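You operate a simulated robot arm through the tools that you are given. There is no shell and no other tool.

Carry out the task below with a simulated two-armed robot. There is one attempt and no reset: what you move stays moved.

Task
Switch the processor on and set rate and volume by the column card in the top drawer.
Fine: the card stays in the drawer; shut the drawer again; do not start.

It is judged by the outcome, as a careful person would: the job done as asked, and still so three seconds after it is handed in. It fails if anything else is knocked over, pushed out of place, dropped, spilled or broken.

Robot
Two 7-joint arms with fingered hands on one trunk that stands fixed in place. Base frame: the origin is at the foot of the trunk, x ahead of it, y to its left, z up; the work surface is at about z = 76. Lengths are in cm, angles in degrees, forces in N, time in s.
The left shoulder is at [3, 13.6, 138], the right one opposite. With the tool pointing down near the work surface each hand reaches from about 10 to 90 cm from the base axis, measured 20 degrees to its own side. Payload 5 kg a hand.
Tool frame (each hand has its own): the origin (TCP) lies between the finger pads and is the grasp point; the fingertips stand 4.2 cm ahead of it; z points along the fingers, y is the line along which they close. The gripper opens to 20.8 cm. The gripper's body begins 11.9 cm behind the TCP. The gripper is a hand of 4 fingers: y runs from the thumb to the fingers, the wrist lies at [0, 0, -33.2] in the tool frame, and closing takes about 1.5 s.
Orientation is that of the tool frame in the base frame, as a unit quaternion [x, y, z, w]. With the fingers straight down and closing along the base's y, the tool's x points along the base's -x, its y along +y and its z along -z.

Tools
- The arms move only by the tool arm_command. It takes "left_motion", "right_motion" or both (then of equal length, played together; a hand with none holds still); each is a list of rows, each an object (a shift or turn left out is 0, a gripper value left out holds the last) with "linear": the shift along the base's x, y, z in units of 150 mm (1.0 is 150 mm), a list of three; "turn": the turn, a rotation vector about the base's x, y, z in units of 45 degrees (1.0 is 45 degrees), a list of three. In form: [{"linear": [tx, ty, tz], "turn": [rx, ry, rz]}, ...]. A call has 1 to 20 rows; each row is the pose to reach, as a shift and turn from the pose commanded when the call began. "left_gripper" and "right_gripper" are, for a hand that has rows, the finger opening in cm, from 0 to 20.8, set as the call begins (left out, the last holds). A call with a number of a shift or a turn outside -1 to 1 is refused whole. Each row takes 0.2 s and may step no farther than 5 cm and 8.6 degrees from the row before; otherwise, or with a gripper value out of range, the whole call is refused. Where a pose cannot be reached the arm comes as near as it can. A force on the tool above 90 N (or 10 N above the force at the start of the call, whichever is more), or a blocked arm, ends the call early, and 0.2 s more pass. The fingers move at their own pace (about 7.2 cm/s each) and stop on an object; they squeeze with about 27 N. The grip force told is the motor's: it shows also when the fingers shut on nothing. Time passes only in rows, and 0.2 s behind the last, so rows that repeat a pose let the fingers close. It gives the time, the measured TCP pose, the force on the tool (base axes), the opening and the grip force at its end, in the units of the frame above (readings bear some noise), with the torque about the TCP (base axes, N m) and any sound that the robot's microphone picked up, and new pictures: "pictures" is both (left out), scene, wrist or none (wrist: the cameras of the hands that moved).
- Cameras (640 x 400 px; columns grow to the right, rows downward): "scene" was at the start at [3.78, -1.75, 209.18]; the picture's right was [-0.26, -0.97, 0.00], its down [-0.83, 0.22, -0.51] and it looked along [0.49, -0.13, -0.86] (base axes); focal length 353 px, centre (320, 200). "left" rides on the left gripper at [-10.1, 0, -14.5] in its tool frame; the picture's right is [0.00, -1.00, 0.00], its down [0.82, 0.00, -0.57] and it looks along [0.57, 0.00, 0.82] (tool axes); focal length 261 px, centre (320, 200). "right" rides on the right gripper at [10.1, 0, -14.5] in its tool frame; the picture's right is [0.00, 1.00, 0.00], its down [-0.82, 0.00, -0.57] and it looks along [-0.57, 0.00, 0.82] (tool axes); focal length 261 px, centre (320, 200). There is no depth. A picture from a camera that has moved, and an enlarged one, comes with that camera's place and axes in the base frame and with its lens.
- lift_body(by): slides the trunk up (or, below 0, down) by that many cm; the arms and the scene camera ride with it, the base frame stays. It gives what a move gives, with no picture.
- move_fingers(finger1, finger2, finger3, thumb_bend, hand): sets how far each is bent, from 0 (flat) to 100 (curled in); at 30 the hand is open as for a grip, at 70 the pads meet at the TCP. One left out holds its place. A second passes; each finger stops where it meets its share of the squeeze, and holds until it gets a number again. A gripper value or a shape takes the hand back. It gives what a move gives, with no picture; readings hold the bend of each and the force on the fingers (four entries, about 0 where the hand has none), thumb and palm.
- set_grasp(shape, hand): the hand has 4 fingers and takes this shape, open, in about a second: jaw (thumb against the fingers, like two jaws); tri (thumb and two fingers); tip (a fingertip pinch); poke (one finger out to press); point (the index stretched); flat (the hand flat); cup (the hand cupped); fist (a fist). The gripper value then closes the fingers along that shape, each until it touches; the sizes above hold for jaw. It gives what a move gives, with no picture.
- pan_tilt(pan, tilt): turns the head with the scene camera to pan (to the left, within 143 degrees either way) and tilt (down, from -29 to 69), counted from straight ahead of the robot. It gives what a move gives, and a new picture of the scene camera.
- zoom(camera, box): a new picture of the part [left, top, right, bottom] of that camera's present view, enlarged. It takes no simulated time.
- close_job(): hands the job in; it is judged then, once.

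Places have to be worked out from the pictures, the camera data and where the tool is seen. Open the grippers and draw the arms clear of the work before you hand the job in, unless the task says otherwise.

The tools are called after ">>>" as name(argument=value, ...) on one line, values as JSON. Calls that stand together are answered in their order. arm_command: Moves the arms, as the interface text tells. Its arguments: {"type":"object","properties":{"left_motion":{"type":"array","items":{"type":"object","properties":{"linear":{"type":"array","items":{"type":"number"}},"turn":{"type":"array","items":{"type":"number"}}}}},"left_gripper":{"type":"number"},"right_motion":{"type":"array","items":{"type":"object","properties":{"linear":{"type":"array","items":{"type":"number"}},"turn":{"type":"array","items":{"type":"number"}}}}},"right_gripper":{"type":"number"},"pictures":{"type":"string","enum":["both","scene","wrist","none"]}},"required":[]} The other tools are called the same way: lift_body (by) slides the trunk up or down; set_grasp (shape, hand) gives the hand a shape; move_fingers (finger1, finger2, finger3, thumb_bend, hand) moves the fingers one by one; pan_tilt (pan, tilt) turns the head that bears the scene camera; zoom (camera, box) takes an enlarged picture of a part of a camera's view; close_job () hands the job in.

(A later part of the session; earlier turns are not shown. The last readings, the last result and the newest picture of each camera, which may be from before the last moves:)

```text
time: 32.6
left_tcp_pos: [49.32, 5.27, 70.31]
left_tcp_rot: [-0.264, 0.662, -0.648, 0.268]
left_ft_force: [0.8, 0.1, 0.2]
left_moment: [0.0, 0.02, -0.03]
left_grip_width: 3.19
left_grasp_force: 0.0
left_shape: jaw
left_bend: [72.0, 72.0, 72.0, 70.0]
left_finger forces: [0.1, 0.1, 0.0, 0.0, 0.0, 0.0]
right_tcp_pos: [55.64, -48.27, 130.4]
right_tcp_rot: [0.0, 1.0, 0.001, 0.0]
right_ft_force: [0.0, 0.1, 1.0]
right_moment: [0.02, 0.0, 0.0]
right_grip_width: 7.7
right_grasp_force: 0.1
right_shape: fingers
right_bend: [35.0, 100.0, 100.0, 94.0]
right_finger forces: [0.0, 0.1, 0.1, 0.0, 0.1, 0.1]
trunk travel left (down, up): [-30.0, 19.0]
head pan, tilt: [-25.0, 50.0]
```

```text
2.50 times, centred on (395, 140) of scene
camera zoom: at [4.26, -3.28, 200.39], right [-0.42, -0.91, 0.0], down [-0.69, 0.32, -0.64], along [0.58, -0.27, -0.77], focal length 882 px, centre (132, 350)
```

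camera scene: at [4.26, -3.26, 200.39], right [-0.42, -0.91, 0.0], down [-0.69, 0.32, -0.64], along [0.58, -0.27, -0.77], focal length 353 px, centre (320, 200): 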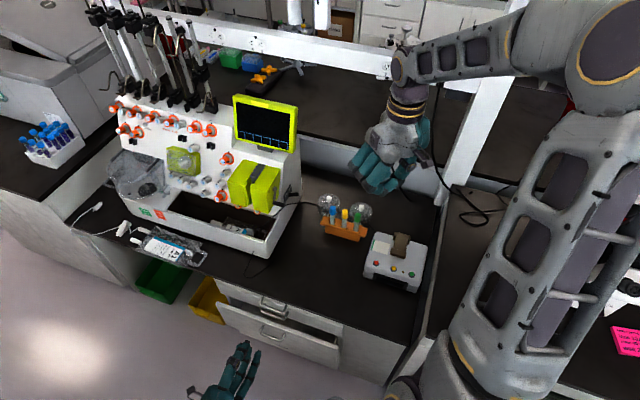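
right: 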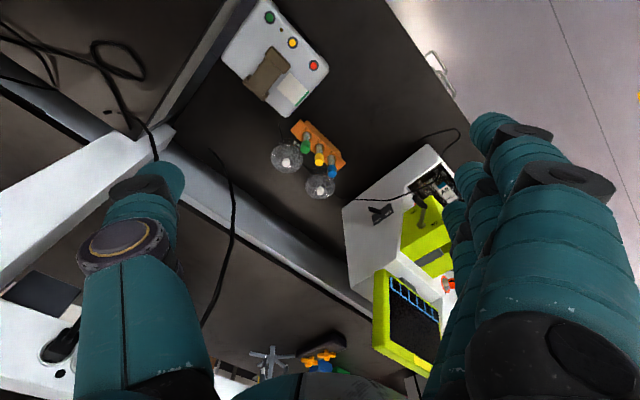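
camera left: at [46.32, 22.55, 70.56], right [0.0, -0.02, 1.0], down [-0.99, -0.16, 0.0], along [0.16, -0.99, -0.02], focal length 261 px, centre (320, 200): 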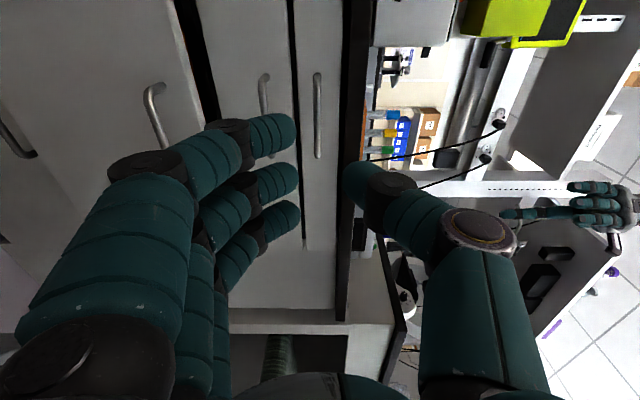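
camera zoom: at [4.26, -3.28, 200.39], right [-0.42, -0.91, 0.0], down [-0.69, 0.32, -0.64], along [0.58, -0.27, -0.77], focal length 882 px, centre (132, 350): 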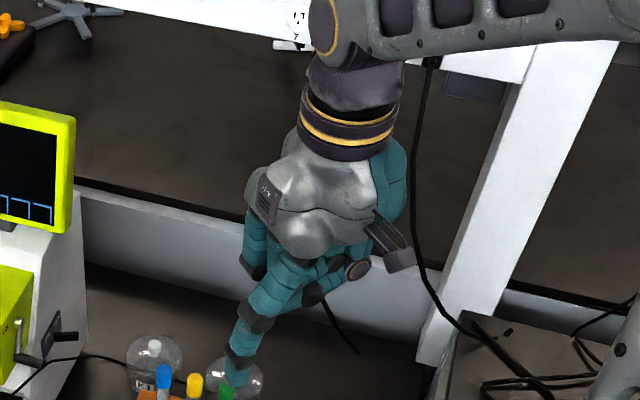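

With the index at bend 35 its tip works out to about tool (3.5, 10.4, 4.8), well clear of the curled fingers. I turn the right hand −90° about the vertical in two calls so the index ends up on the far (+x) side.

>>> arm_command(right_motion=[{"turn": [0, 0, -0.18]}, {"turn": [0, 0, -0.36]}, {"turn": [0, 0, -0.54]}, {"turn": [0, 0, -0.72]}, {"turn": [0, 0, -0.9]}, {"turn": [0, 0, -1.0]}], pictures="none")

>>> arm_command(right_motion=[{"turn": [0, 0, -0.18]}, {"turn": [0, 0, -0.36]}, {"turn": [0, 0, -0.54]}, {"turn": [0, 0, -0.72]}, {"turn": [0, 0, -0.9]}, {"turn": [0, 0, -1.0]}], pictures="both")

```text
time: 34.0
left_tcp_pos: [49.28, 5.17, 70.24]
left_tcp_rot: [-0.264, 0.661, -0.649, 0.268]
left_ft_force: [0.1, -0.1, -0.2]
left_moment: [0.0, 0.0, -0.05]
left_grip_width: 3.17
left_grasp_force: 0.1
left_shape: jaw
left_bend: [72.0, 72.0, 72.0, 70.0]
left_finger forces: [0.1, 0.0, 0.1, 0.1, 0.0, 0.0]
right_tcp_pos: [55.81, -48.22, 130.36]
right_tcp_rot: [0.383, 0.924, 0.0, 0.0]
right_ft_force: [-0.4, -0.4, 0.1]
right_moment: [-0.01, 0.01, 0.0]
right_grip_width: 7.73
right_grasp_force: 0.0
right_shape: fingers
right_bend: [35.0, 100.0, 100.0, 94.0]
right_finger forces: [0.1, 0.0, 0.0, 0.0, 0.1, 0.1]
trunk travel left (down, up): [-30.0, 19.0]
head pan, tilt: [-25.0, 50.0]
```

```text
time: 35.5
left_tcp_pos: [49.35, 5.13, 70.27]
left_tcp_rot: [-0.265, 0.662, -0.648, 0.268]
left_ft_force: [-0.2, -0.5, -0.1]
left_moment: [-0.02, -0.04, -0.01]
left_grip_width: 3.16
left_grasp_force: 0.1
left_shape: jaw
left_bend: [72.0, 72.0, 72.0, 70.0]
left_finger forces: [0.0, 0.0, 0.0, 0.1, 0.0, 0.0]
right_tcp_pos: [55.67, -48.15, 130.33]
right_tcp_rot: [0.708, 0.707, 0.001, 0.001]
right_ft_force: [0.5, 0.2, 0.2]
right_moment: [0.02, 0.04, 0.02]
right_grip_width: 7.72
right_grasp_force: 0.0
right_shape: fingers
right_bend: [35.0, 100.0, 100.0, 94.0]
right_finger forces: [0.1, 0.0, 0.0, 0.1, 0.1, 0.0]
trunk travel left (down, up): [-30.0, 19.0]
head pan, tilt: [-25.0, 50.0]
camera scene: at [4.28, -3.27, 200.39], right [-0.42, -0.91, 0.0], down [-0.69, 0.32, -0.64], along [0.58, -0.27, -0.77], focal length 353 px, centre (320, 200)
camera right: at [55.84, -38.26, 144.81], right [1.0, -0.01, 0.0], down [-0.01, -0.82, 0.57], along [0.0, -0.57, -0.82], focal length 261 px, centre (320, 200)
```

scene: 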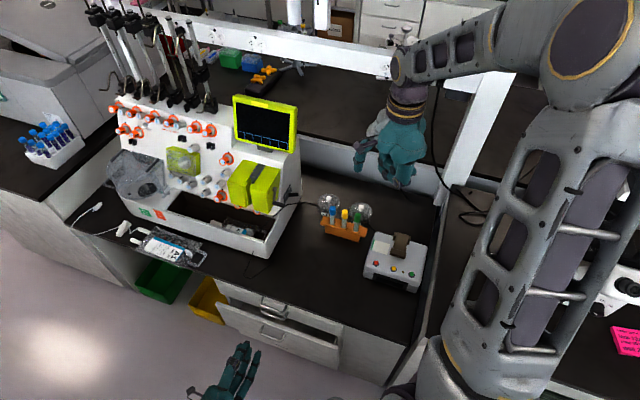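
right: 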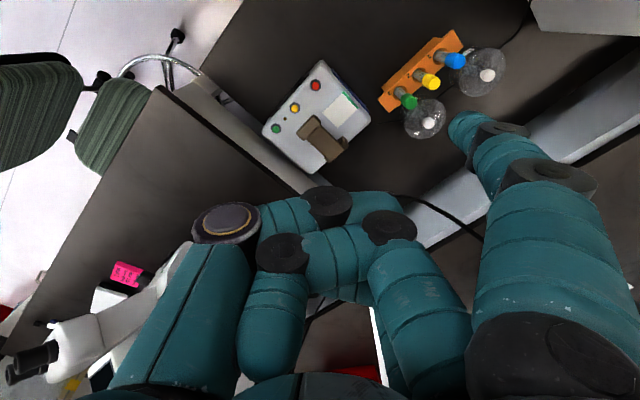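

Orientation is good (index to +x). I now move the right hand forward and slightly down, staying well above the tube rack (tops ≈ 90).

>>> arm_command(right_motion=[{"linear": [0.16, 0.02, -0.13]}, {"linear": [0.33, 0.04, -0.27]}, {"linear": [0.5, 0.06, -0.4]}, {"linear": [0.67, 0.08, -0.53]}, {"linear": [0.83, 0.1, -0.67]}, {"linear": [1.0, 0.13, -0.8]}], pictures="scene")

>>> zoom(camera="scene", box=[260, 80, 440, 260])

```text
time: 36.9
left_tcp_pos: [49.56, 5.11, 70.31]
left_tcp_rot: [-0.266, 0.662, -0.648, 0.267]
left_ft_force: [0.5, 0.1, -0.2]
left_moment: [-0.02, -0.02, -0.06]
left_grip_width: 3.18
left_grasp_force: 0.1
left_shape: jaw
left_bend: [72.0, 72.0, 72.0, 70.0]
left_finger forces: [0.1, 0.1, 0.0, 0.0, 0.0, 0.0]
right_tcp_pos: [71.04, -46.23, 118.33]
right_tcp_rot: [0.708, 0.707, -0.001, -0.001]
right_ft_force: [1.0, 0.4, -0.2]
right_moment: [0.02, 0.1, 0.03]
right_grip_width: 7.71
right_grasp_force: 0.1
right_shape: fingers
right_bend: [35.0, 100.0, 100.0, 94.0]
right_finger forces: [0.0, 0.0, 0.0, 0.0, 0.0, 0.1]
trunk travel left (down, up): [-30.0, 19.0]
head pan, tilt: [-25.0, 50.0]
camera scene: at [4.52, -3.26, 200.38], right [-0.42, -0.91, 0.0], down [-0.7, 0.32, -0.64], along [0.58, -0.27, -0.77], focal length 353 px, centre (320, 200)
```

scene: 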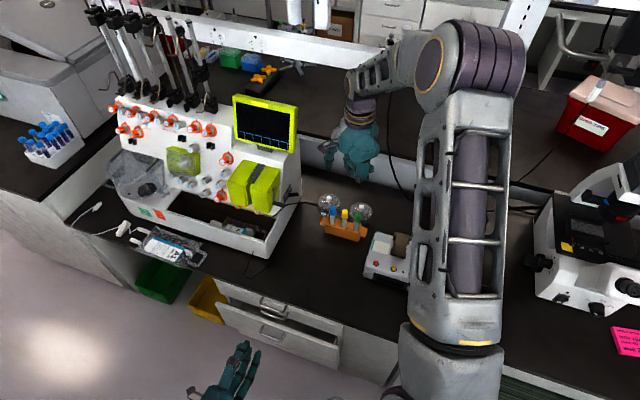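

```text
2.22 times, centred on (350, 170) of scene
camera zoom: at [4.52, -3.26, 200.38], right [-0.42, -0.91, 0.0], down [-0.7, 0.32, -0.64], along [0.58, -0.27, -0.77], focal length 784 px, centre (253, 267)
```

zoom: 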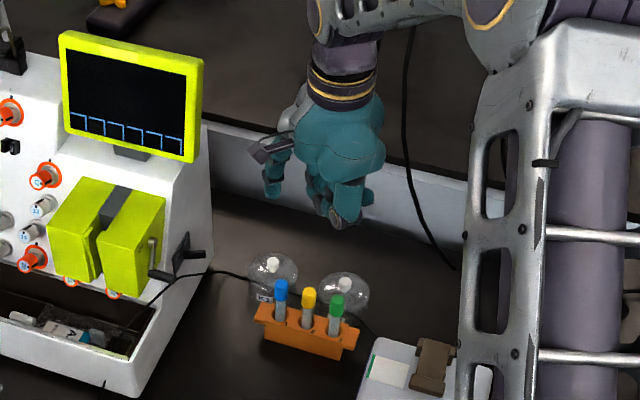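

The predicted index tip matches the picture to within half a cm. The screen's lower right corner is near (95.5, −34.8, 113), so I approach beside the panel, stopping with the tip about 6 cm above lever height and behind it.

>>> arm_command(right_motion=[{"linear": [0.13, 0.08, -0.13]}, {"linear": [0.26, 0.17, -0.25]}, {"linear": [0.39, 0.25, -0.38]}, {"linear": [0.52, 0.34, -0.5]}, {"linear": [0.65, 0.42, -0.63]}, {"linear": [0.777, 0.509, -0.753]}], pictures="both")

>>> zoom(camera="scene", box=[250, 100, 390, 220])

```text
time: 38.2
left_tcp_pos: [49.45, 5.23, 70.25]
left_tcp_rot: [-0.265, 0.662, -0.648, 0.268]
left_ft_force: [0.9, 0.1, -0.2]
left_moment: [-0.03, 0.0, -0.07]
left_grip_width: 3.18
left_grasp_force: 0.0
left_shape: jaw
left_bend: [72.0, 72.0, 72.0, 70.0]
left_finger forces: [0.1, 0.1, 0.1, 0.0, 0.1, 0.0]
right_tcp_pos: [82.51, -38.51, 106.98]
right_tcp_rot: [0.707, 0.707, 0.0, -0.001]
right_ft_force: [0.4, 0.1, -0.9]
right_moment: [0.01, 0.14, 0.0]
right_grip_width: 7.75
right_grasp_force: 0.1
right_shape: fingers
right_bend: [35.0, 100.0, 100.0, 94.0]
right_finger forces: [0.0, 0.0, 0.0, 0.0, 0.1, 0.1]
trunk travel left (down, up): [-30.0, 19.0]
head pan, tilt: [-25.0, 50.0]
camera scene: at [4.46, -3.2, 200.38], right [-0.42, -0.91, 0.0], down [-0.7, 0.32, -0.64], along [0.58, -0.27, -0.77], focal length 353 px, centre (320, 200)
camera right: at [82.65, -28.62, 121.38], right [1.0, -0.01, 0.0], down [0.0, -0.82, 0.57], along [0.0, -0.57, -0.82], focal length 261 px, centre (320, 200)
```

scene: 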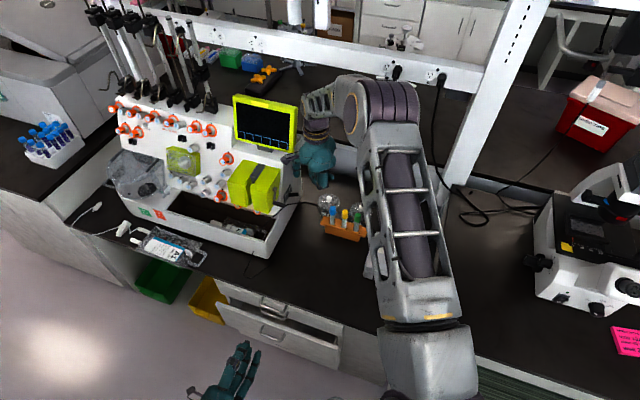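
right: 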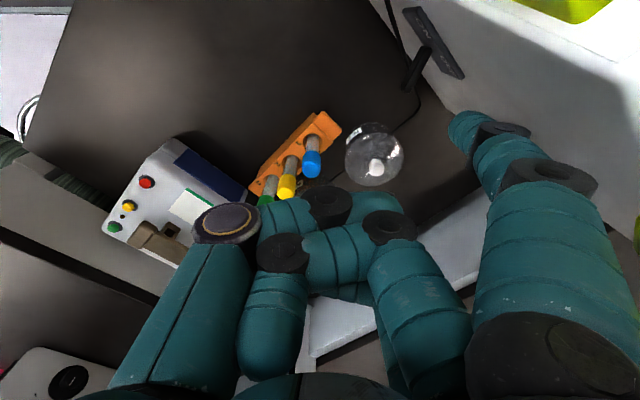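

```text
3.33 times, centred on (320, 160) of scene
camera zoom: at [4.46, -3.2, 200.38], right [-0.42, -0.91, 0.0], down [-0.7, 0.32, -0.64], along [0.58, -0.27, -0.77], focal length 1176 px, centre (320, 333)
```

zoom: 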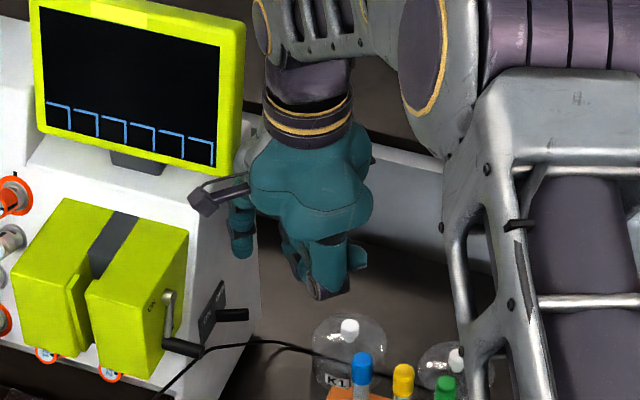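

The wrist camera shows the lever (tip ≈ (91, −34.2, 95)) leaning to the back, with my fingertip just behind and above it. I shift 1 cm further back for clearance and lower 9 cm beside it.

>>> arm_command(right_motion=[{"linear": [0.053, -0.053, 0.0]}, {"linear": [0.053, -0.053, -0.15]}, {"linear": [0.053, -0.053, -0.3]}, {"linear": [0.053, -0.053, -0.45]}, {"linear": [0.053, -0.053, -0.6]}], pictures="both")

>>> zoom(camera="right", box=[330, 0, 560, 160])

>>> zoom(camera="scene", box=[250, 110, 390, 220])

```text
time: 39.5
left_tcp_pos: [49.31, 5.16, 70.32]
left_tcp_rot: [-0.266, 0.662, -0.648, 0.269]
left_ft_force: [-0.6, -0.1, -0.3]
left_moment: [-0.03, 0.0, -0.02]
left_grip_width: 3.17
left_grasp_force: 0.0
left_shape: jaw
left_bend: [72.0, 72.0, 72.0, 70.0]
left_finger forces: [0.0, 0.0, 0.0, 0.1, 0.0, 0.1]
right_tcp_pos: [83.17, -39.47, 97.94]
right_tcp_rot: [0.708, 0.706, 0.001, 0.0]
right_ft_force: [0.6, 0.2, 1.2]
right_moment: [0.05, 0.09, -0.02]
right_grip_width: 7.76
right_grasp_force: 0.0
right_shape: fingers
right_bend: [35.0, 100.0, 100.0, 94.0]
right_finger forces: [0.0, 0.0, 0.0, 0.0, 0.0, 0.0]
trunk travel left (down, up): [-30.0, 19.0]
head pan, tilt: [-25.0, 50.0]
camera scene: at [4.37, -3.32, 200.39], right [-0.42, -0.91, 0.0], down [-0.69, 0.32, -0.64], along [0.58, -0.27, -0.77], focal length 353 px, centre (320, 200)
camera right: at [83.24, -29.57, 112.47], right [1.0, -0.01, 0.0], down [0.0, -0.82, 0.57], along [0.0, -0.57, -0.82], focal length 261 px, centre (320, 200)
```

scene: 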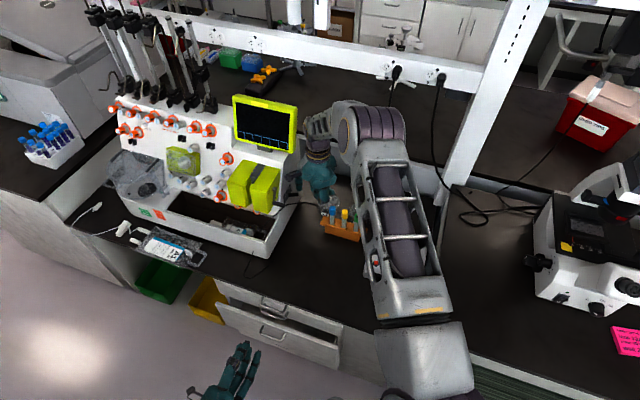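
right: 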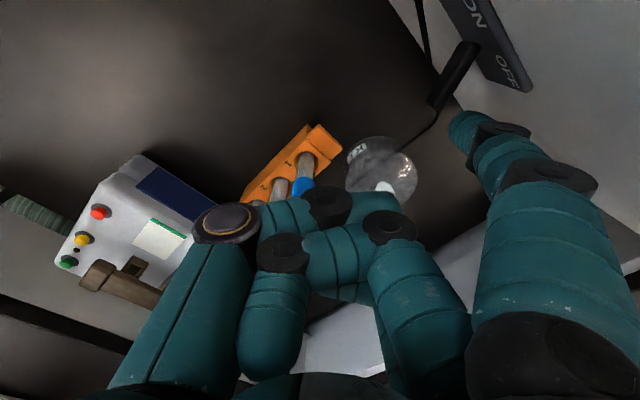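

```text
2.50 times, centred on (445, 80) of right
camera zoom: at [83.24, -29.57, 112.47], right [1.0, -0.01, 0.0], down [0.0, -0.82, 0.57], along [0.0, -0.57, -0.82], focal length 652 px, centre (8, 500)
```

zoom: 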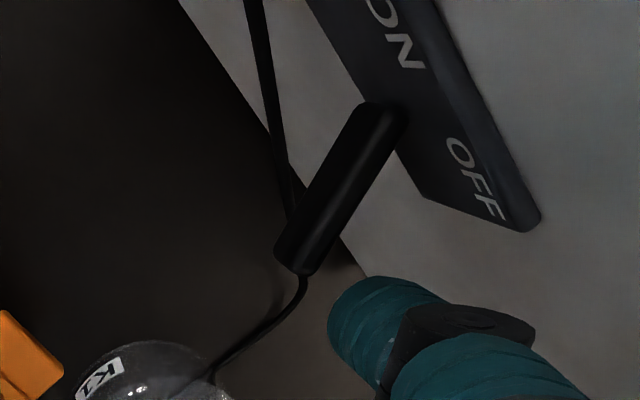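

```text
3.64 times, centred on (320, 165) of scene
camera zoom: at [4.37, -3.32, 200.39], right [-0.42, -0.91, 0.0], down [-0.69, 0.32, -0.64], along [0.58, -0.27, -0.77], focal length 1284 px, centre (320, 327)
```

zoom: 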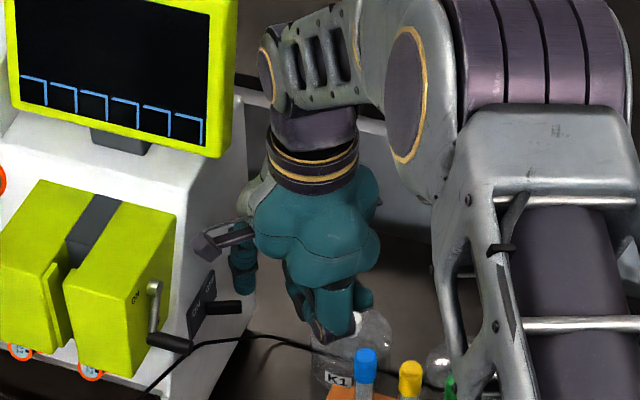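

The index is behind the lever at lever height, alongside the panel. I push it toward the front (−0.7, +0.7) in small steps, about 4.2 cm.

>>> arm_command(right_motion=[{"linear": [-0.04, 0.04, 0.0]}, {"linear": [-0.08, 0.08, 0.0]}, {"linear": [-0.12, 0.12, 0.0]}, {"linear": [-0.16, 0.16, 0.0]}, {"linear": [-0.2, 0.2, 0.0]}], pictures="both")

>>> zoom(camera="right", box=[330, 0, 560, 160])

>>> zoom(camera="scene", box=[210, 80, 350, 220])

```text
time: 40.6
left_tcp_pos: [49.4, 5.23, 70.23]
left_tcp_rot: [-0.265, 0.662, -0.648, 0.267]
left_ft_force: [-0.1, 0.6, 0.2]
left_moment: [-0.01, 0.02, 0.01]
left_grip_width: 3.17
left_grasp_force: 0.0
left_shape: jaw
left_bend: [72.0, 72.0, 72.0, 70.0]
left_finger forces: [0.1, 0.0, 0.0, 0.0, 0.1, 0.1]
right_tcp_pos: [80.16, -36.4, 98.17]
right_tcp_rot: [0.707, 0.707, 0.0, -0.001]
right_ft_force: [-0.1, 0.4, 0.6]
right_moment: [-0.01, -0.04, -0.04]
right_grip_width: 7.79
right_grasp_force: 0.1
right_shape: fingers
right_bend: [35.0, 100.0, 100.0, 94.0]
right_finger forces: [0.3, 0.0, 0.0, 0.1, 0.0, 0.0]
trunk travel left (down, up): [-30.0, 19.0]
head pan, tilt: [-25.0, 50.0]
camera scene: at [4.27, -3.26, 200.39], right [-0.42, -0.91, 0.0], down [-0.69, 0.32, -0.64], along [0.58, -0.27, -0.77], focal length 353 px, centre (320, 200)
camera right: at [80.25, -26.57, 112.53], right [1.0, 0.0, 0.0], down [0.0, -0.82, 0.57], along [0.0, -0.57, -0.82], focal length 261 px, centre (320, 200)
```

scene: 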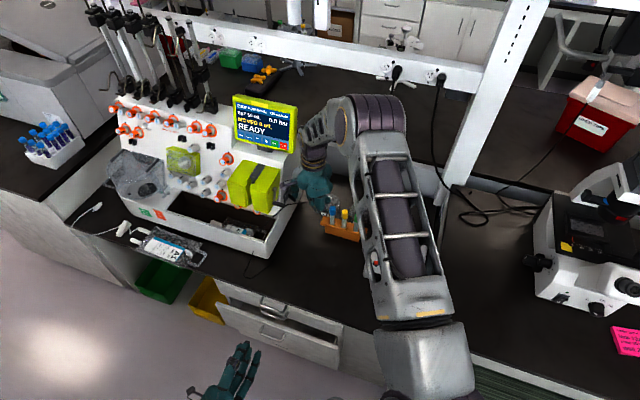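
right: 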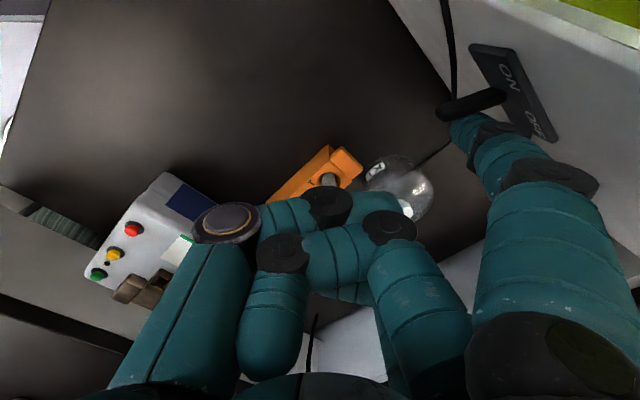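

```text
2.50 times, centred on (445, 80) of right
camera zoom: at [80.25, -26.57, 112.53], right [1.0, 0.0, 0.0], down [0.0, -0.82, 0.57], along [0.0, -0.57, -0.82], focal length 652 px, centre (8, 500)
```

zoom: 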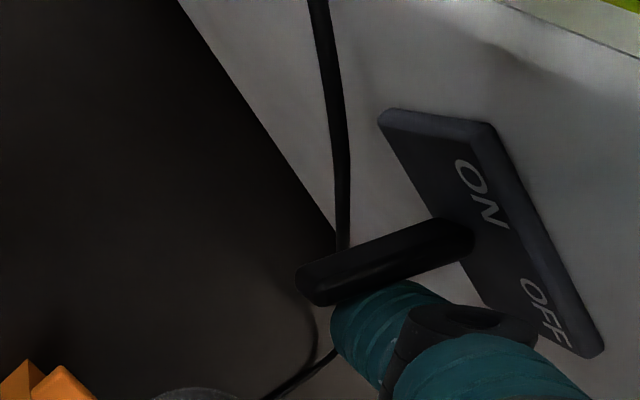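

```text
2.86 times, centred on (280, 150) of scene
camera zoom: at [4.27, -3.26, 200.39], right [-0.42, -0.91, 0.0], down [-0.69, 0.32, -0.64], along [0.58, -0.27, -0.77], focal length 1008 px, centre (434, 343)
```

zoom: 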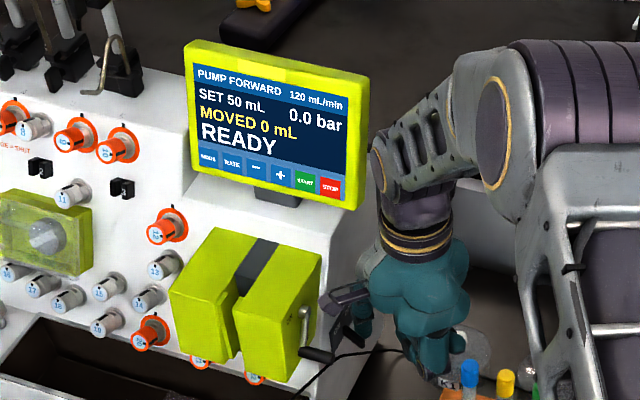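

The lever swung to ON and the screen lit: READY, 120 mL/min, SET 50 mL. I back the finger off the lever and raise it, then read the screen keys.

>>> arm_command(right_motion=[{"linear": [0.07, -0.07, 0.0]}, {"linear": [0.1, -0.12, 0.0]}, {"linear": [0.08, -0.15, 0.2]}, {"linear": [0.0, -0.2, 0.4]}, {"linear": [-0.15, -0.25, 0.6]}, {"linear": [-0.35, -0.3, 0.8]}, {"linear": [-0.55, -0.35, 0.95]}], pictures="both")

>>> zoom(camera="scene", box=[230, 88, 302, 160])

>>> zoom(camera="scene", box=[270, 170, 320, 215])

```text
time: 42.2
left_tcp_pos: [49.24, 5.22, 70.28]
left_tcp_rot: [-0.264, 0.662, -0.648, 0.269]
left_ft_force: [-0.8, -0.3, -0.3]
left_moment: [0.0, 0.03, 0.07]
left_grip_width: 3.18
left_grasp_force: 0.0
left_shape: jaw
left_bend: [72.0, 72.0, 72.0, 70.0]
left_finger forces: [0.0, 0.1, 0.0, 0.0, 0.0, 0.0]
right_tcp_pos: [71.72, -41.55, 112.36]
right_tcp_rot: [0.707, 0.707, 0.0, 0.0]
right_ft_force: [-0.9, 0.0, 0.5]
right_moment: [-0.02, -0.09, -0.01]
right_grip_width: 7.75
right_grasp_force: 0.0
right_shape: fingers
right_bend: [35.0, 100.0, 100.0, 94.0]
right_finger forces: [0.0, 0.0, 0.1, 0.0, 0.1, 0.0]
trunk travel left (down, up): [-30.0, 19.0]
head pan, tilt: [-25.0, 50.0]
camera scene: at [4.04, -3.29, 200.4], right [-0.42, -0.91, 0.0], down [-0.69, 0.32, -0.64], along [0.58, -0.27, -0.77], focal length 353 px, centre (320, 200)
camera right: at [71.9, -31.72, 126.78], right [1.0, 0.0, 0.0], down [0.0, -0.82, 0.57], along [0.0, -0.57, -0.82], focal length 261 px, centre (320, 200)
```

scene: 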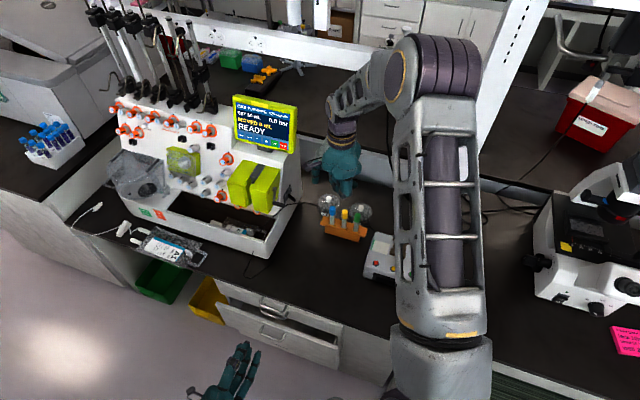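
right: 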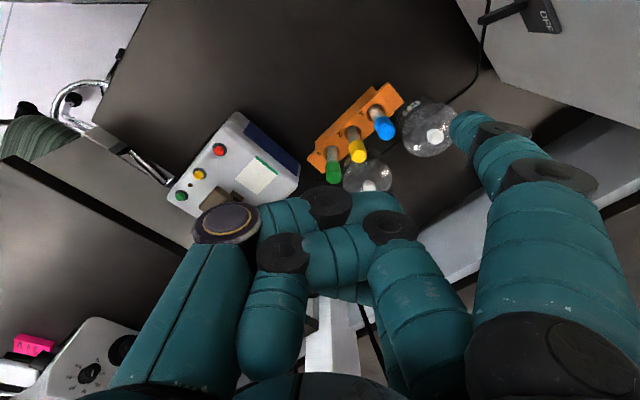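

```text
5.56 times, centred on (266, 124) of scene
camera zoom: at [4.04, -3.29, 200.4], right [-0.42, -0.91, 0.0], down [-0.69, 0.32, -0.64], along [0.58, -0.27, -0.77], focal length 1961 px, centre (620, 622)
```

zoom: 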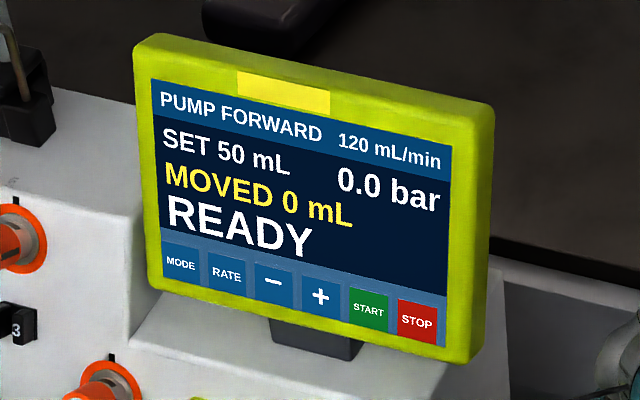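

```text
8.89 times, centred on (295, 192) of scene
camera zoom: at [4.04, -3.29, 200.4], right [-0.42, -0.91, 0.0], down [-0.69, 0.32, -0.64], along [0.58, -0.27, -0.77], focal length 3137 px, centre (542, 267)
```

zoom: 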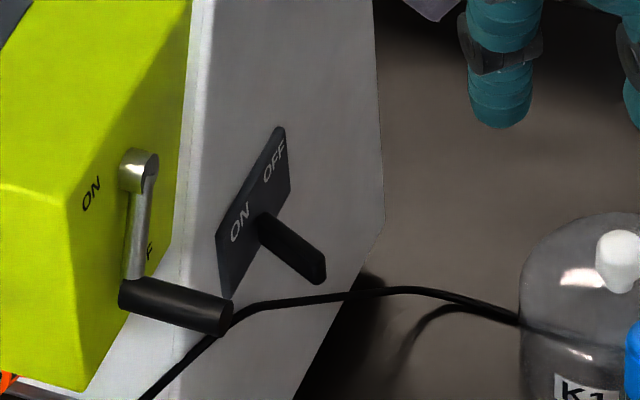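

Keys are MODE, RATE, −, +, START, STOP; it shows 120 mL/min and SET 50 mL, so I must set 30 mL/min and 70 mL without touching START. The screen faces (−0.68, 0.68, 0.28), which suits the left hand; first I draw the right hand back and give the left hand a single pointing index.

>>> arm_command(right_motion=[{"linear": [-0.15, -0.06, 0.15]}, {"linear": [-0.32, -0.14, 0.3]}, {"linear": [-0.5, -0.22, 0.45]}, {"linear": [-0.66, -0.3, 0.6]}, {"linear": [-0.82, -0.38, 0.75]}, {"linear": [-0.98, -0.45, 0.85]}], pictures="none")

>>> move_fingers(hand="left", finger1=35, finger2=100, finger3=100, thumb_bend=100)

>>> zoom(camera="left", box=[0, 0, 640, 400])

>>> pan_tilt(pan=-5, tilt=60)

```text
time: 43.6
left_tcp_pos: [49.35, 5.19, 70.27]
left_tcp_rot: [-0.264, 0.662, -0.647, 0.27]
left_ft_force: [-0.9, -0.7, -0.2]
left_moment: [0.02, 0.0, 0.07]
left_grip_width: 3.15
left_grasp_force: 0.1
left_shape: jaw
left_bend: [72.0, 72.0, 72.0, 70.0]
left_finger forces: [0.0, 0.0, 0.0, 0.0, 0.0, 0.0]
right_tcp_pos: [57.13, -48.62, 125.11]
right_tcp_rot: [0.707, 0.707, 0.0, 0.0]
right_ft_force: [-0.5, 0.4, 0.6]
right_moment: [0.01, -0.08, 0.02]
right_grip_width: 7.79
right_grasp_force: 0.1
right_shape: fingers
right_bend: [35.0, 100.0, 100.0, 94.0]
right_finger forces: [0.0, 0.0, 0.0, 0.0, 0.0, 0.0]
trunk travel left (down, up): [-30.0, 19.0]
head pan, tilt: [-25.0, 50.0]
```

```text
time: 44.6
left_tcp_pos: [49.42, 5.23, 70.19]
left_tcp_rot: [-0.265, 0.662, -0.648, 0.268]
left_ft_force: [0.3, 0.6, -0.4]
left_moment: [0.03, 0.01, -0.02]
left_grip_width: 8.08
left_grasp_force: 0.1
left_shape: fingers
left_bend: [35.0, 100.0, 100.0, 93.0]
left_finger forces: [0.1, 0.0, 0.0, 0.0, 0.1, 0.0]
right_tcp_pos: [57.31, -48.68, 125.08]
right_tcp_rot: [0.707, 0.707, 0.0, 0.001]
right_ft_force: [-0.7, -0.3, -0.8]
right_moment: [0.01, 0.04, -0.04]
right_grip_width: 7.76
right_grasp_force: 0.0
right_shape: fingers
right_bend: [35.0, 100.0, 100.0, 94.0]
right_finger forces: [0.1, 0.1, 0.0, 0.1, 0.0, 0.0]
trunk travel left (down, up): [-30.0, 19.0]
head pan, tilt: [-25.0, 50.0]
```

```text
1.00 times, centred on (320, 200) of left (not enlarged: the box is as wide or as high as the picture)
camera zoom: at [46.37, 22.59, 70.5], right [0.01, -0.02, 1.0], down [-0.99, -0.16, 0.0], along [0.16, -0.99, -0.02], focal length 261 px, centre (320, 200)
```

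zoom: 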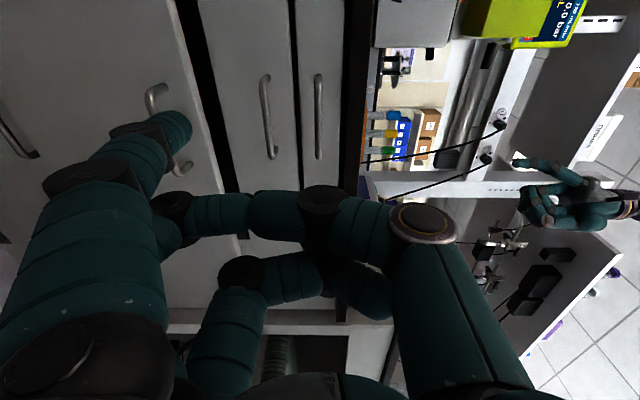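

```text
time: 45.5
left_tcp_pos: [49.32, 5.24, 70.21]
left_tcp_rot: [-0.264, 0.662, -0.648, 0.268]
left_ft_force: [-0.1, -0.4, -0.4]
left_moment: [0.01, -0.01, 0.03]
left_grip_width: 8.06
left_grasp_force: 0.1
left_shape: fingers
left_bend: [35.0, 100.0, 100.0, 93.0]
left_finger forces: [0.0, 0.0, 0.1, 0.0, 0.1, 0.0]
right_tcp_pos: [57.43, -48.59, 125.0]
right_tcp_rot: [0.707, 0.707, 0.0, 0.0]
right_ft_force: [-0.2, -0.5, -0.7]
right_moment: [0.02, 0.04, 0.04]
right_grip_width: 7.77
right_grasp_force: 0.1
right_shape: fingers
right_bend: [35.0, 100.0, 100.0, 94.0]
right_finger forces: [0.1, 0.0, 0.0, 0.1, 0.0, 0.0]
trunk travel left (down, up): [-30.0, 19.0]
head pan, tilt: [-5.0, 60.0]
camera scene: at [3.92, -0.62, 199.14], right [-0.09, -1.0, 0.0], down [-0.86, 0.08, -0.5], along [0.5, -0.04, -0.87], focal length 353 px, centre (320, 200)
```

scene: 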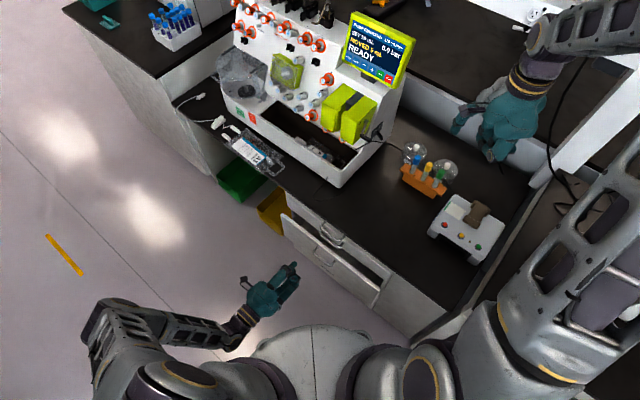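

The left index tip mirrors the right one: tool (−3.5, 10.4, 4.8). I zoom the left wrist camera on the machine to gauge the green block and screen heights before raising the hand.

>>> zoom(camera="left", box=[360, 0, 640, 120])

>>> zoom(camera="scene", box=[210, 0, 430, 190])

```text
2.29 times, centred on (500, 60) of left
camera zoom: at [46.36, 22.59, 70.51], right [0.01, -0.02, 1.0], down [-0.99, -0.16, 0.0], along [0.16, -0.99, -0.02], focal length 596 px, centre (-91, 520)
```

zoom: 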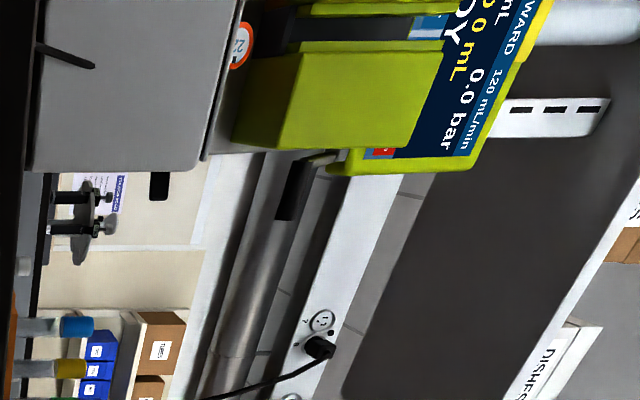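

```text
2.11 times, centred on (320, 95) of scene
camera zoom: at [3.92, -0.62, 199.14], right [-0.09, -1.0, 0.0], down [-0.86, 0.08, -0.5], along [0.5, -0.04, -0.87], focal length 743 px, centre (320, 421)
```

zoom: 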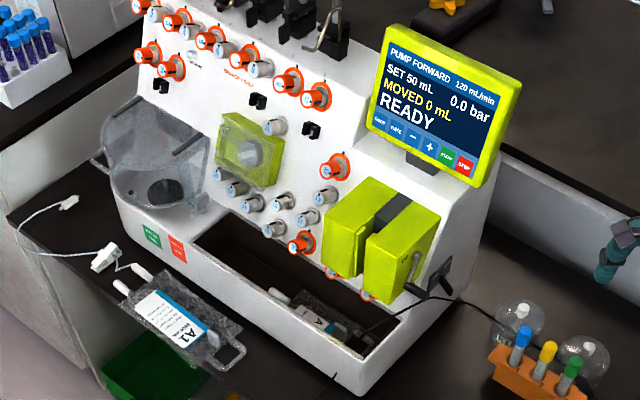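

The green block's top is at z ≈ 110 and the key row on the screen at z ≈ 114.5, so approaching from above-front with the index lowest gives clearance. I raise the left hand straight up off the drawers first.

>>> arm_command(left_motion=[{"linear": [0, 0, 0.25]}, {"linear": [0, 0, 0.5]}, {"linear": [0, 0, 0.75]}, {"linear": [0, 0, 1.0]}], pictures="none")

>>> arm_command(left_motion=[{"linear": [0.1, 0, 0.25]}, {"linear": [0.2, 0, 0.5]}, {"linear": [0.3, 0, 0.75]}, {"linear": [0.4, 0, 1.0]}], pictures="scene")

```text
time: 46.5
left_tcp_pos: [49.13, 5.08, 85.29]
left_tcp_rot: [-0.264, 0.662, -0.648, 0.268]
left_ft_force: [0.0, -0.7, 0.7]
left_moment: [0.0, 0.02, 0.07]
left_grip_width: 8.07
left_grasp_force: 0.1
left_shape: fingers
left_bend: [35.0, 100.0, 100.0, 93.0]
left_finger forces: [0.0, 0.0, 0.1, 0.0, 0.0, 0.0]
right_tcp_pos: [57.31, -48.68, 125.01]
right_tcp_rot: [0.707, 0.707, 0.0, 0.0]
right_ft_force: [0.4, 0.3, -0.5]
right_moment: [-0.02, 0.01, 0.01]
right_grip_width: 7.78
right_grasp_force: 0.2
right_shape: fingers
right_bend: [35.0, 100.0, 100.0, 94.0]
right_finger forces: [0.1, 0.0, 0.0, 0.0, 0.0, 0.0]
trunk travel left (down, up): [-30.0, 19.0]
head pan, tilt: [-5.0, 60.0]
```

```text
time: 47.5
left_tcp_pos: [55.28, 5.03, 100.11]
left_tcp_rot: [-0.265, 0.662, -0.647, 0.269]
left_ft_force: [0.0, -0.4, -0.9]
left_moment: [-0.02, -0.04, 0.04]
left_grip_width: 8.1
left_grasp_force: 0.1
left_shape: fingers
left_bend: [35.0, 100.0, 100.0, 93.0]
left_finger forces: [0.1, 0.0, 0.0, 0.0, 0.0, 0.0]
right_tcp_pos: [57.48, -48.68, 124.93]
right_tcp_rot: [0.707, 0.707, 0.001, 0.0]
right_ft_force: [-0.4, 0.0, -0.3]
right_moment: [0.03, 0.01, 0.02]
right_grip_width: 7.77
right_grasp_force: 0.0
right_shape: fingers
right_bend: [35.0, 100.0, 100.0, 94.0]
right_finger forces: [0.0, 0.1, 0.0, 0.1, 0.0, 0.0]
trunk travel left (down, up): [-30.0, 19.0]
head pan, tilt: [-5.0, 60.0]
camera scene: at [3.96, -0.67, 199.14], right [-0.09, -1.0, 0.0], down [-0.86, 0.08, -0.5], along [0.5, -0.04, -0.87], focal length 353 px, centre (320, 200)
```

scene: 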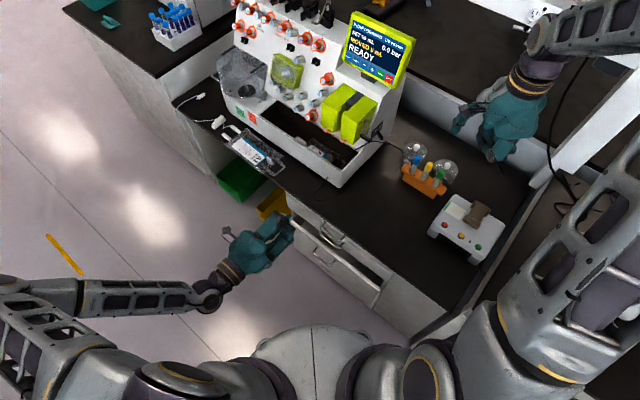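

Raising went fine. I continue up and forward to about (69, 3, 115) while pitching the hand 15° down to match the screen's tilt.

>>> arm_command(left_motion=[{"linear": [0.18, -0.02, 0.2], "turn": [0.048, 0.048, 0]}, {"linear": [0.36, -0.05, 0.4], "turn": [0.096, 0.096, 0]}, {"linear": [0.54, -0.08, 0.6], "turn": [0.143, 0.143, 0]}, {"linear": [0.72, -0.1, 0.8], "turn": [0.191, 0.191, 0]}, {"linear": [0.9, -0.13, 1.0], "turn": [0.239, 0.239, 0]}], pictures="both")

```text
time: 48.7
left_tcp_pos: [69.04, 3.15, 115.14]
left_tcp_rot: [-0.299, 0.743, -0.554, 0.228]
left_ft_force: [-0.1, -0.4, -1.2]
left_moment: [-0.08, -0.12, 0.14]
left_grip_width: 8.05
left_grasp_force: 0.0
left_shape: fingers
left_bend: [35.0, 100.0, 100.0, 93.0]
left_finger forces: [0.1, 0.0, 0.0, 0.1, 0.0, 0.0]
right_tcp_pos: [57.39, -48.77, 124.95]
right_tcp_rot: [0.707, 0.707, 0.0, 0.0]
right_ft_force: [-0.3, -0.4, -0.2]
right_moment: [0.17, -0.04, -0.04]
right_grip_width: 7.75
right_grasp_force: 0.1
right_shape: fingers
right_bend: [35.0, 100.0, 100.0, 94.0]
right_finger forces: [0.0, 0.1, 0.0, 0.0, 0.0, 0.0]
trunk travel left (down, up): [-30.0, 19.0]
head pan, tilt: [-5.0, 60.0]
camera scene: at [3.9, -0.86, 199.14], right [-0.09, -1.0, 0.0], down [-0.86, 0.08, -0.5], along [0.5, -0.04, -0.87], focal length 353 px, centre (320, 200)
camera left: at [66.38, 20.04, 119.11], right [0.19, -0.2, 0.96], down [-0.97, -0.18, 0.16], along [0.14, -0.96, -0.23], focal length 261 px, centre (320, 200)
```

scene: 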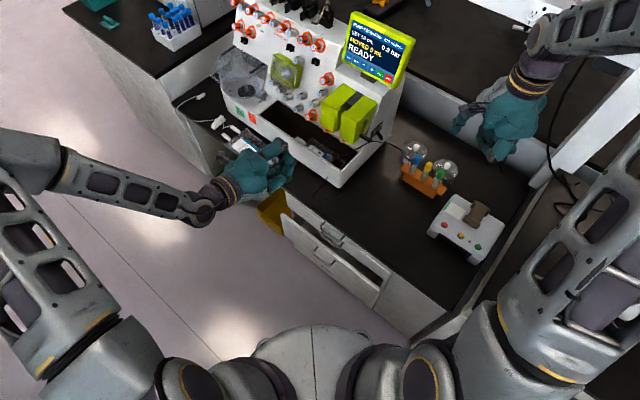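
left: 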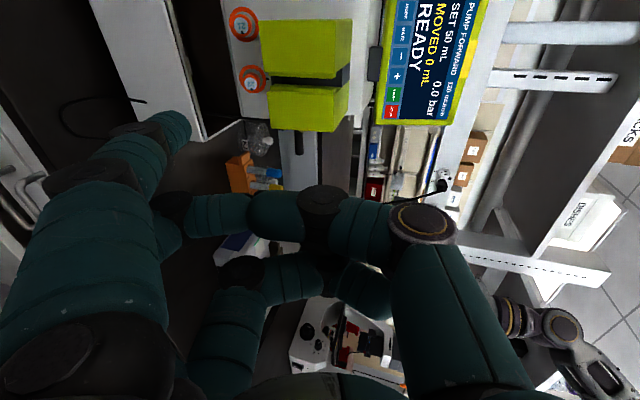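

The left wrist camera now faces the screen. I zoom it to triangulate the keys.

>>> zoom(camera="left", box=[340, 0, 500, 130])

>>> zoom(camera="scene", box=[330, 0, 430, 100])

```text
3.08 times, centred on (420, 65) of left
camera zoom: at [66.38, 20.04, 119.11], right [0.19, -0.2, 0.96], down [-0.97, -0.18, 0.16], along [0.14, -0.96, -0.23], focal length 802 px, centre (12, 615)
```

zoom: 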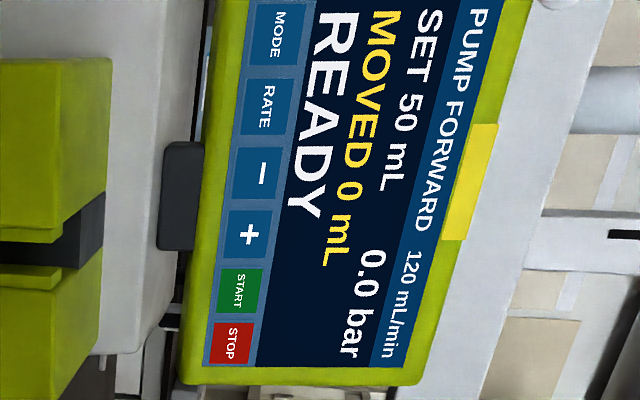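

```text
4.00 times, centred on (380, 50) of scene
camera zoom: at [3.9, -0.86, 199.14], right [-0.09, -1.0, 0.0], down [-0.86, 0.08, -0.5], along [0.5, -0.04, -0.87], focal length 1412 px, centre (80, 800)
```

zoom: 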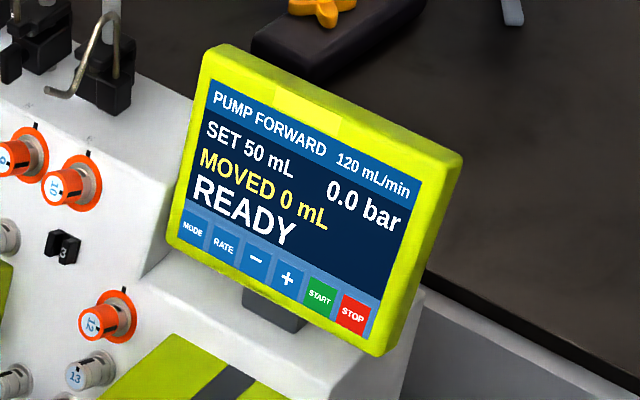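

Triangulating with both cameras, the key row lies at z ≈ 118 with RATE ≈ (103.9, −21.9) and START ≈ (96.9, −29.0), pitch about 3.3 cm. I move up and forward first to about (81, −6, 130), staying above the green block.

>>> arm_command(left_motion=[{"linear": [0.12, -0.08, 0.25]}, {"linear": [0.28, -0.2, 0.5]}, {"linear": [0.44, -0.32, 0.72]}, {"linear": [0.6, -0.44, 0.88]}, {"linear": [0.8, -0.6, 1.0]}], pictures="both")

```text
time: 49.9
left_tcp_pos: [81.08, -5.86, 129.98]
left_tcp_rot: [-0.298, 0.743, -0.554, 0.229]
left_ft_force: [-0.3, 0.0, -1.3]
left_moment: [-0.11, -0.1, -0.1]
left_grip_width: 8.08
left_grasp_force: 0.0
left_shape: fingers
left_bend: [35.0, 100.0, 100.0, 93.0]
left_finger forces: [0.0, 0.1, 0.0, 0.1, 0.1, 0.0]
right_tcp_pos: [57.46, -48.69, 124.92]
right_tcp_rot: [0.707, 0.707, 0.001, 0.0]
right_ft_force: [0.4, -0.9, 0.0]
right_moment: [0.07, 0.07, -0.01]
right_grip_width: 7.76
right_grasp_force: 0.1
right_shape: fingers
right_bend: [35.0, 100.0, 100.0, 94.0]
right_finger forces: [0.0, 0.0, 0.0, 0.0, 0.0, 0.0]
trunk travel left (down, up): [-30.0, 19.0]
head pan, tilt: [-5.0, 60.0]
camera scene: at [4.08, -0.75, 199.13], right [-0.09, -1.0, 0.0], down [-0.86, 0.08, -0.5], along [0.5, -0.04, -0.87], focal length 353 px, centre (320, 200)
camera left: at [78.47, 11.13, 134.03], right [0.19, -0.2, 0.96], down [-0.97, -0.18, 0.16], along [0.14, -0.96, -0.23], focal length 261 px, centre (320, 200)
```

scene: 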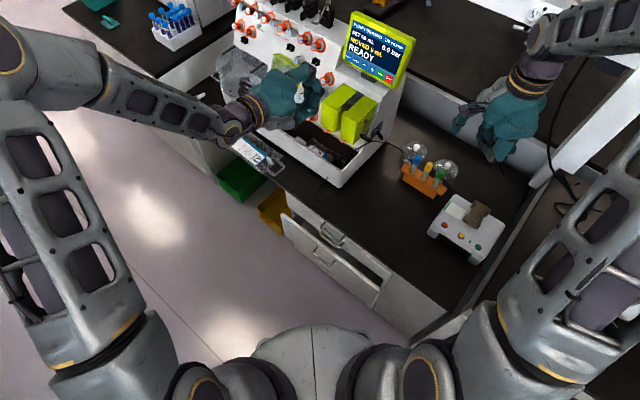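
left: 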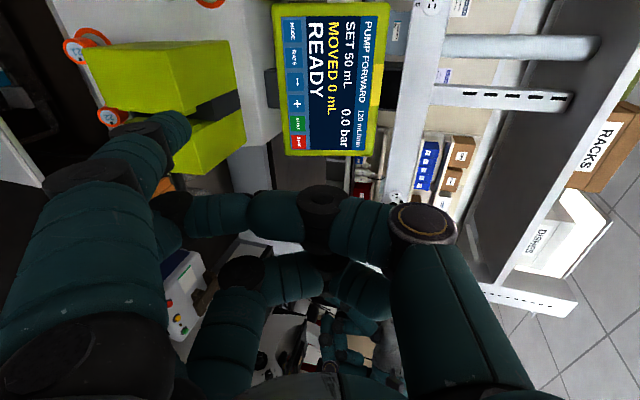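

The left hand is level with the screen. I zoom the wrist camera again for a second, closer fix on the keys.

>>> zoom(camera="left", box=[230, 0, 430, 165])

>>> zoom(camera="scene", box=[290, 0, 430, 120])

```text
2.42 times, centred on (330, 82) of left
camera zoom: at [78.47, 11.13, 134.03], right [0.19, -0.2, 0.96], down [-0.97, -0.18, 0.16], along [0.14, -0.96, -0.23], focal length 632 px, centre (296, 485)
```

zoom: 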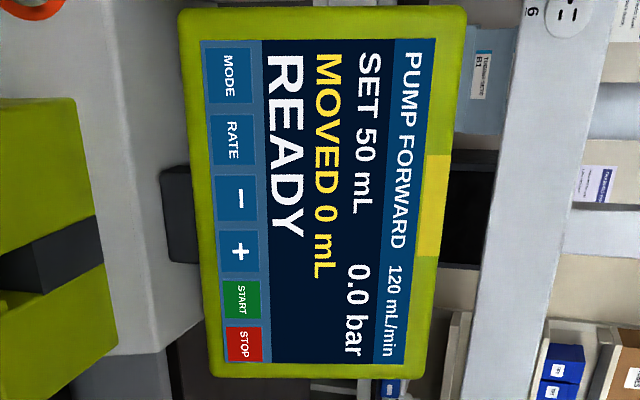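

```text
3.33 times, centred on (360, 60) of scene
camera zoom: at [4.08, -0.75, 199.13], right [-0.09, -1.0, 0.0], down [-0.86, 0.08, -0.5], along [0.5, -0.04, -0.87], focal length 1176 px, centre (187, 667)
```

zoom: 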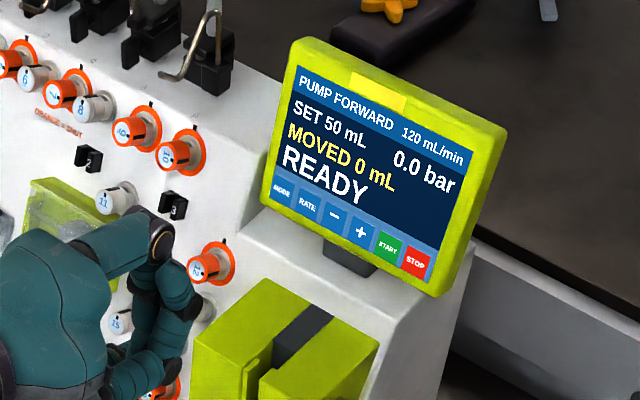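

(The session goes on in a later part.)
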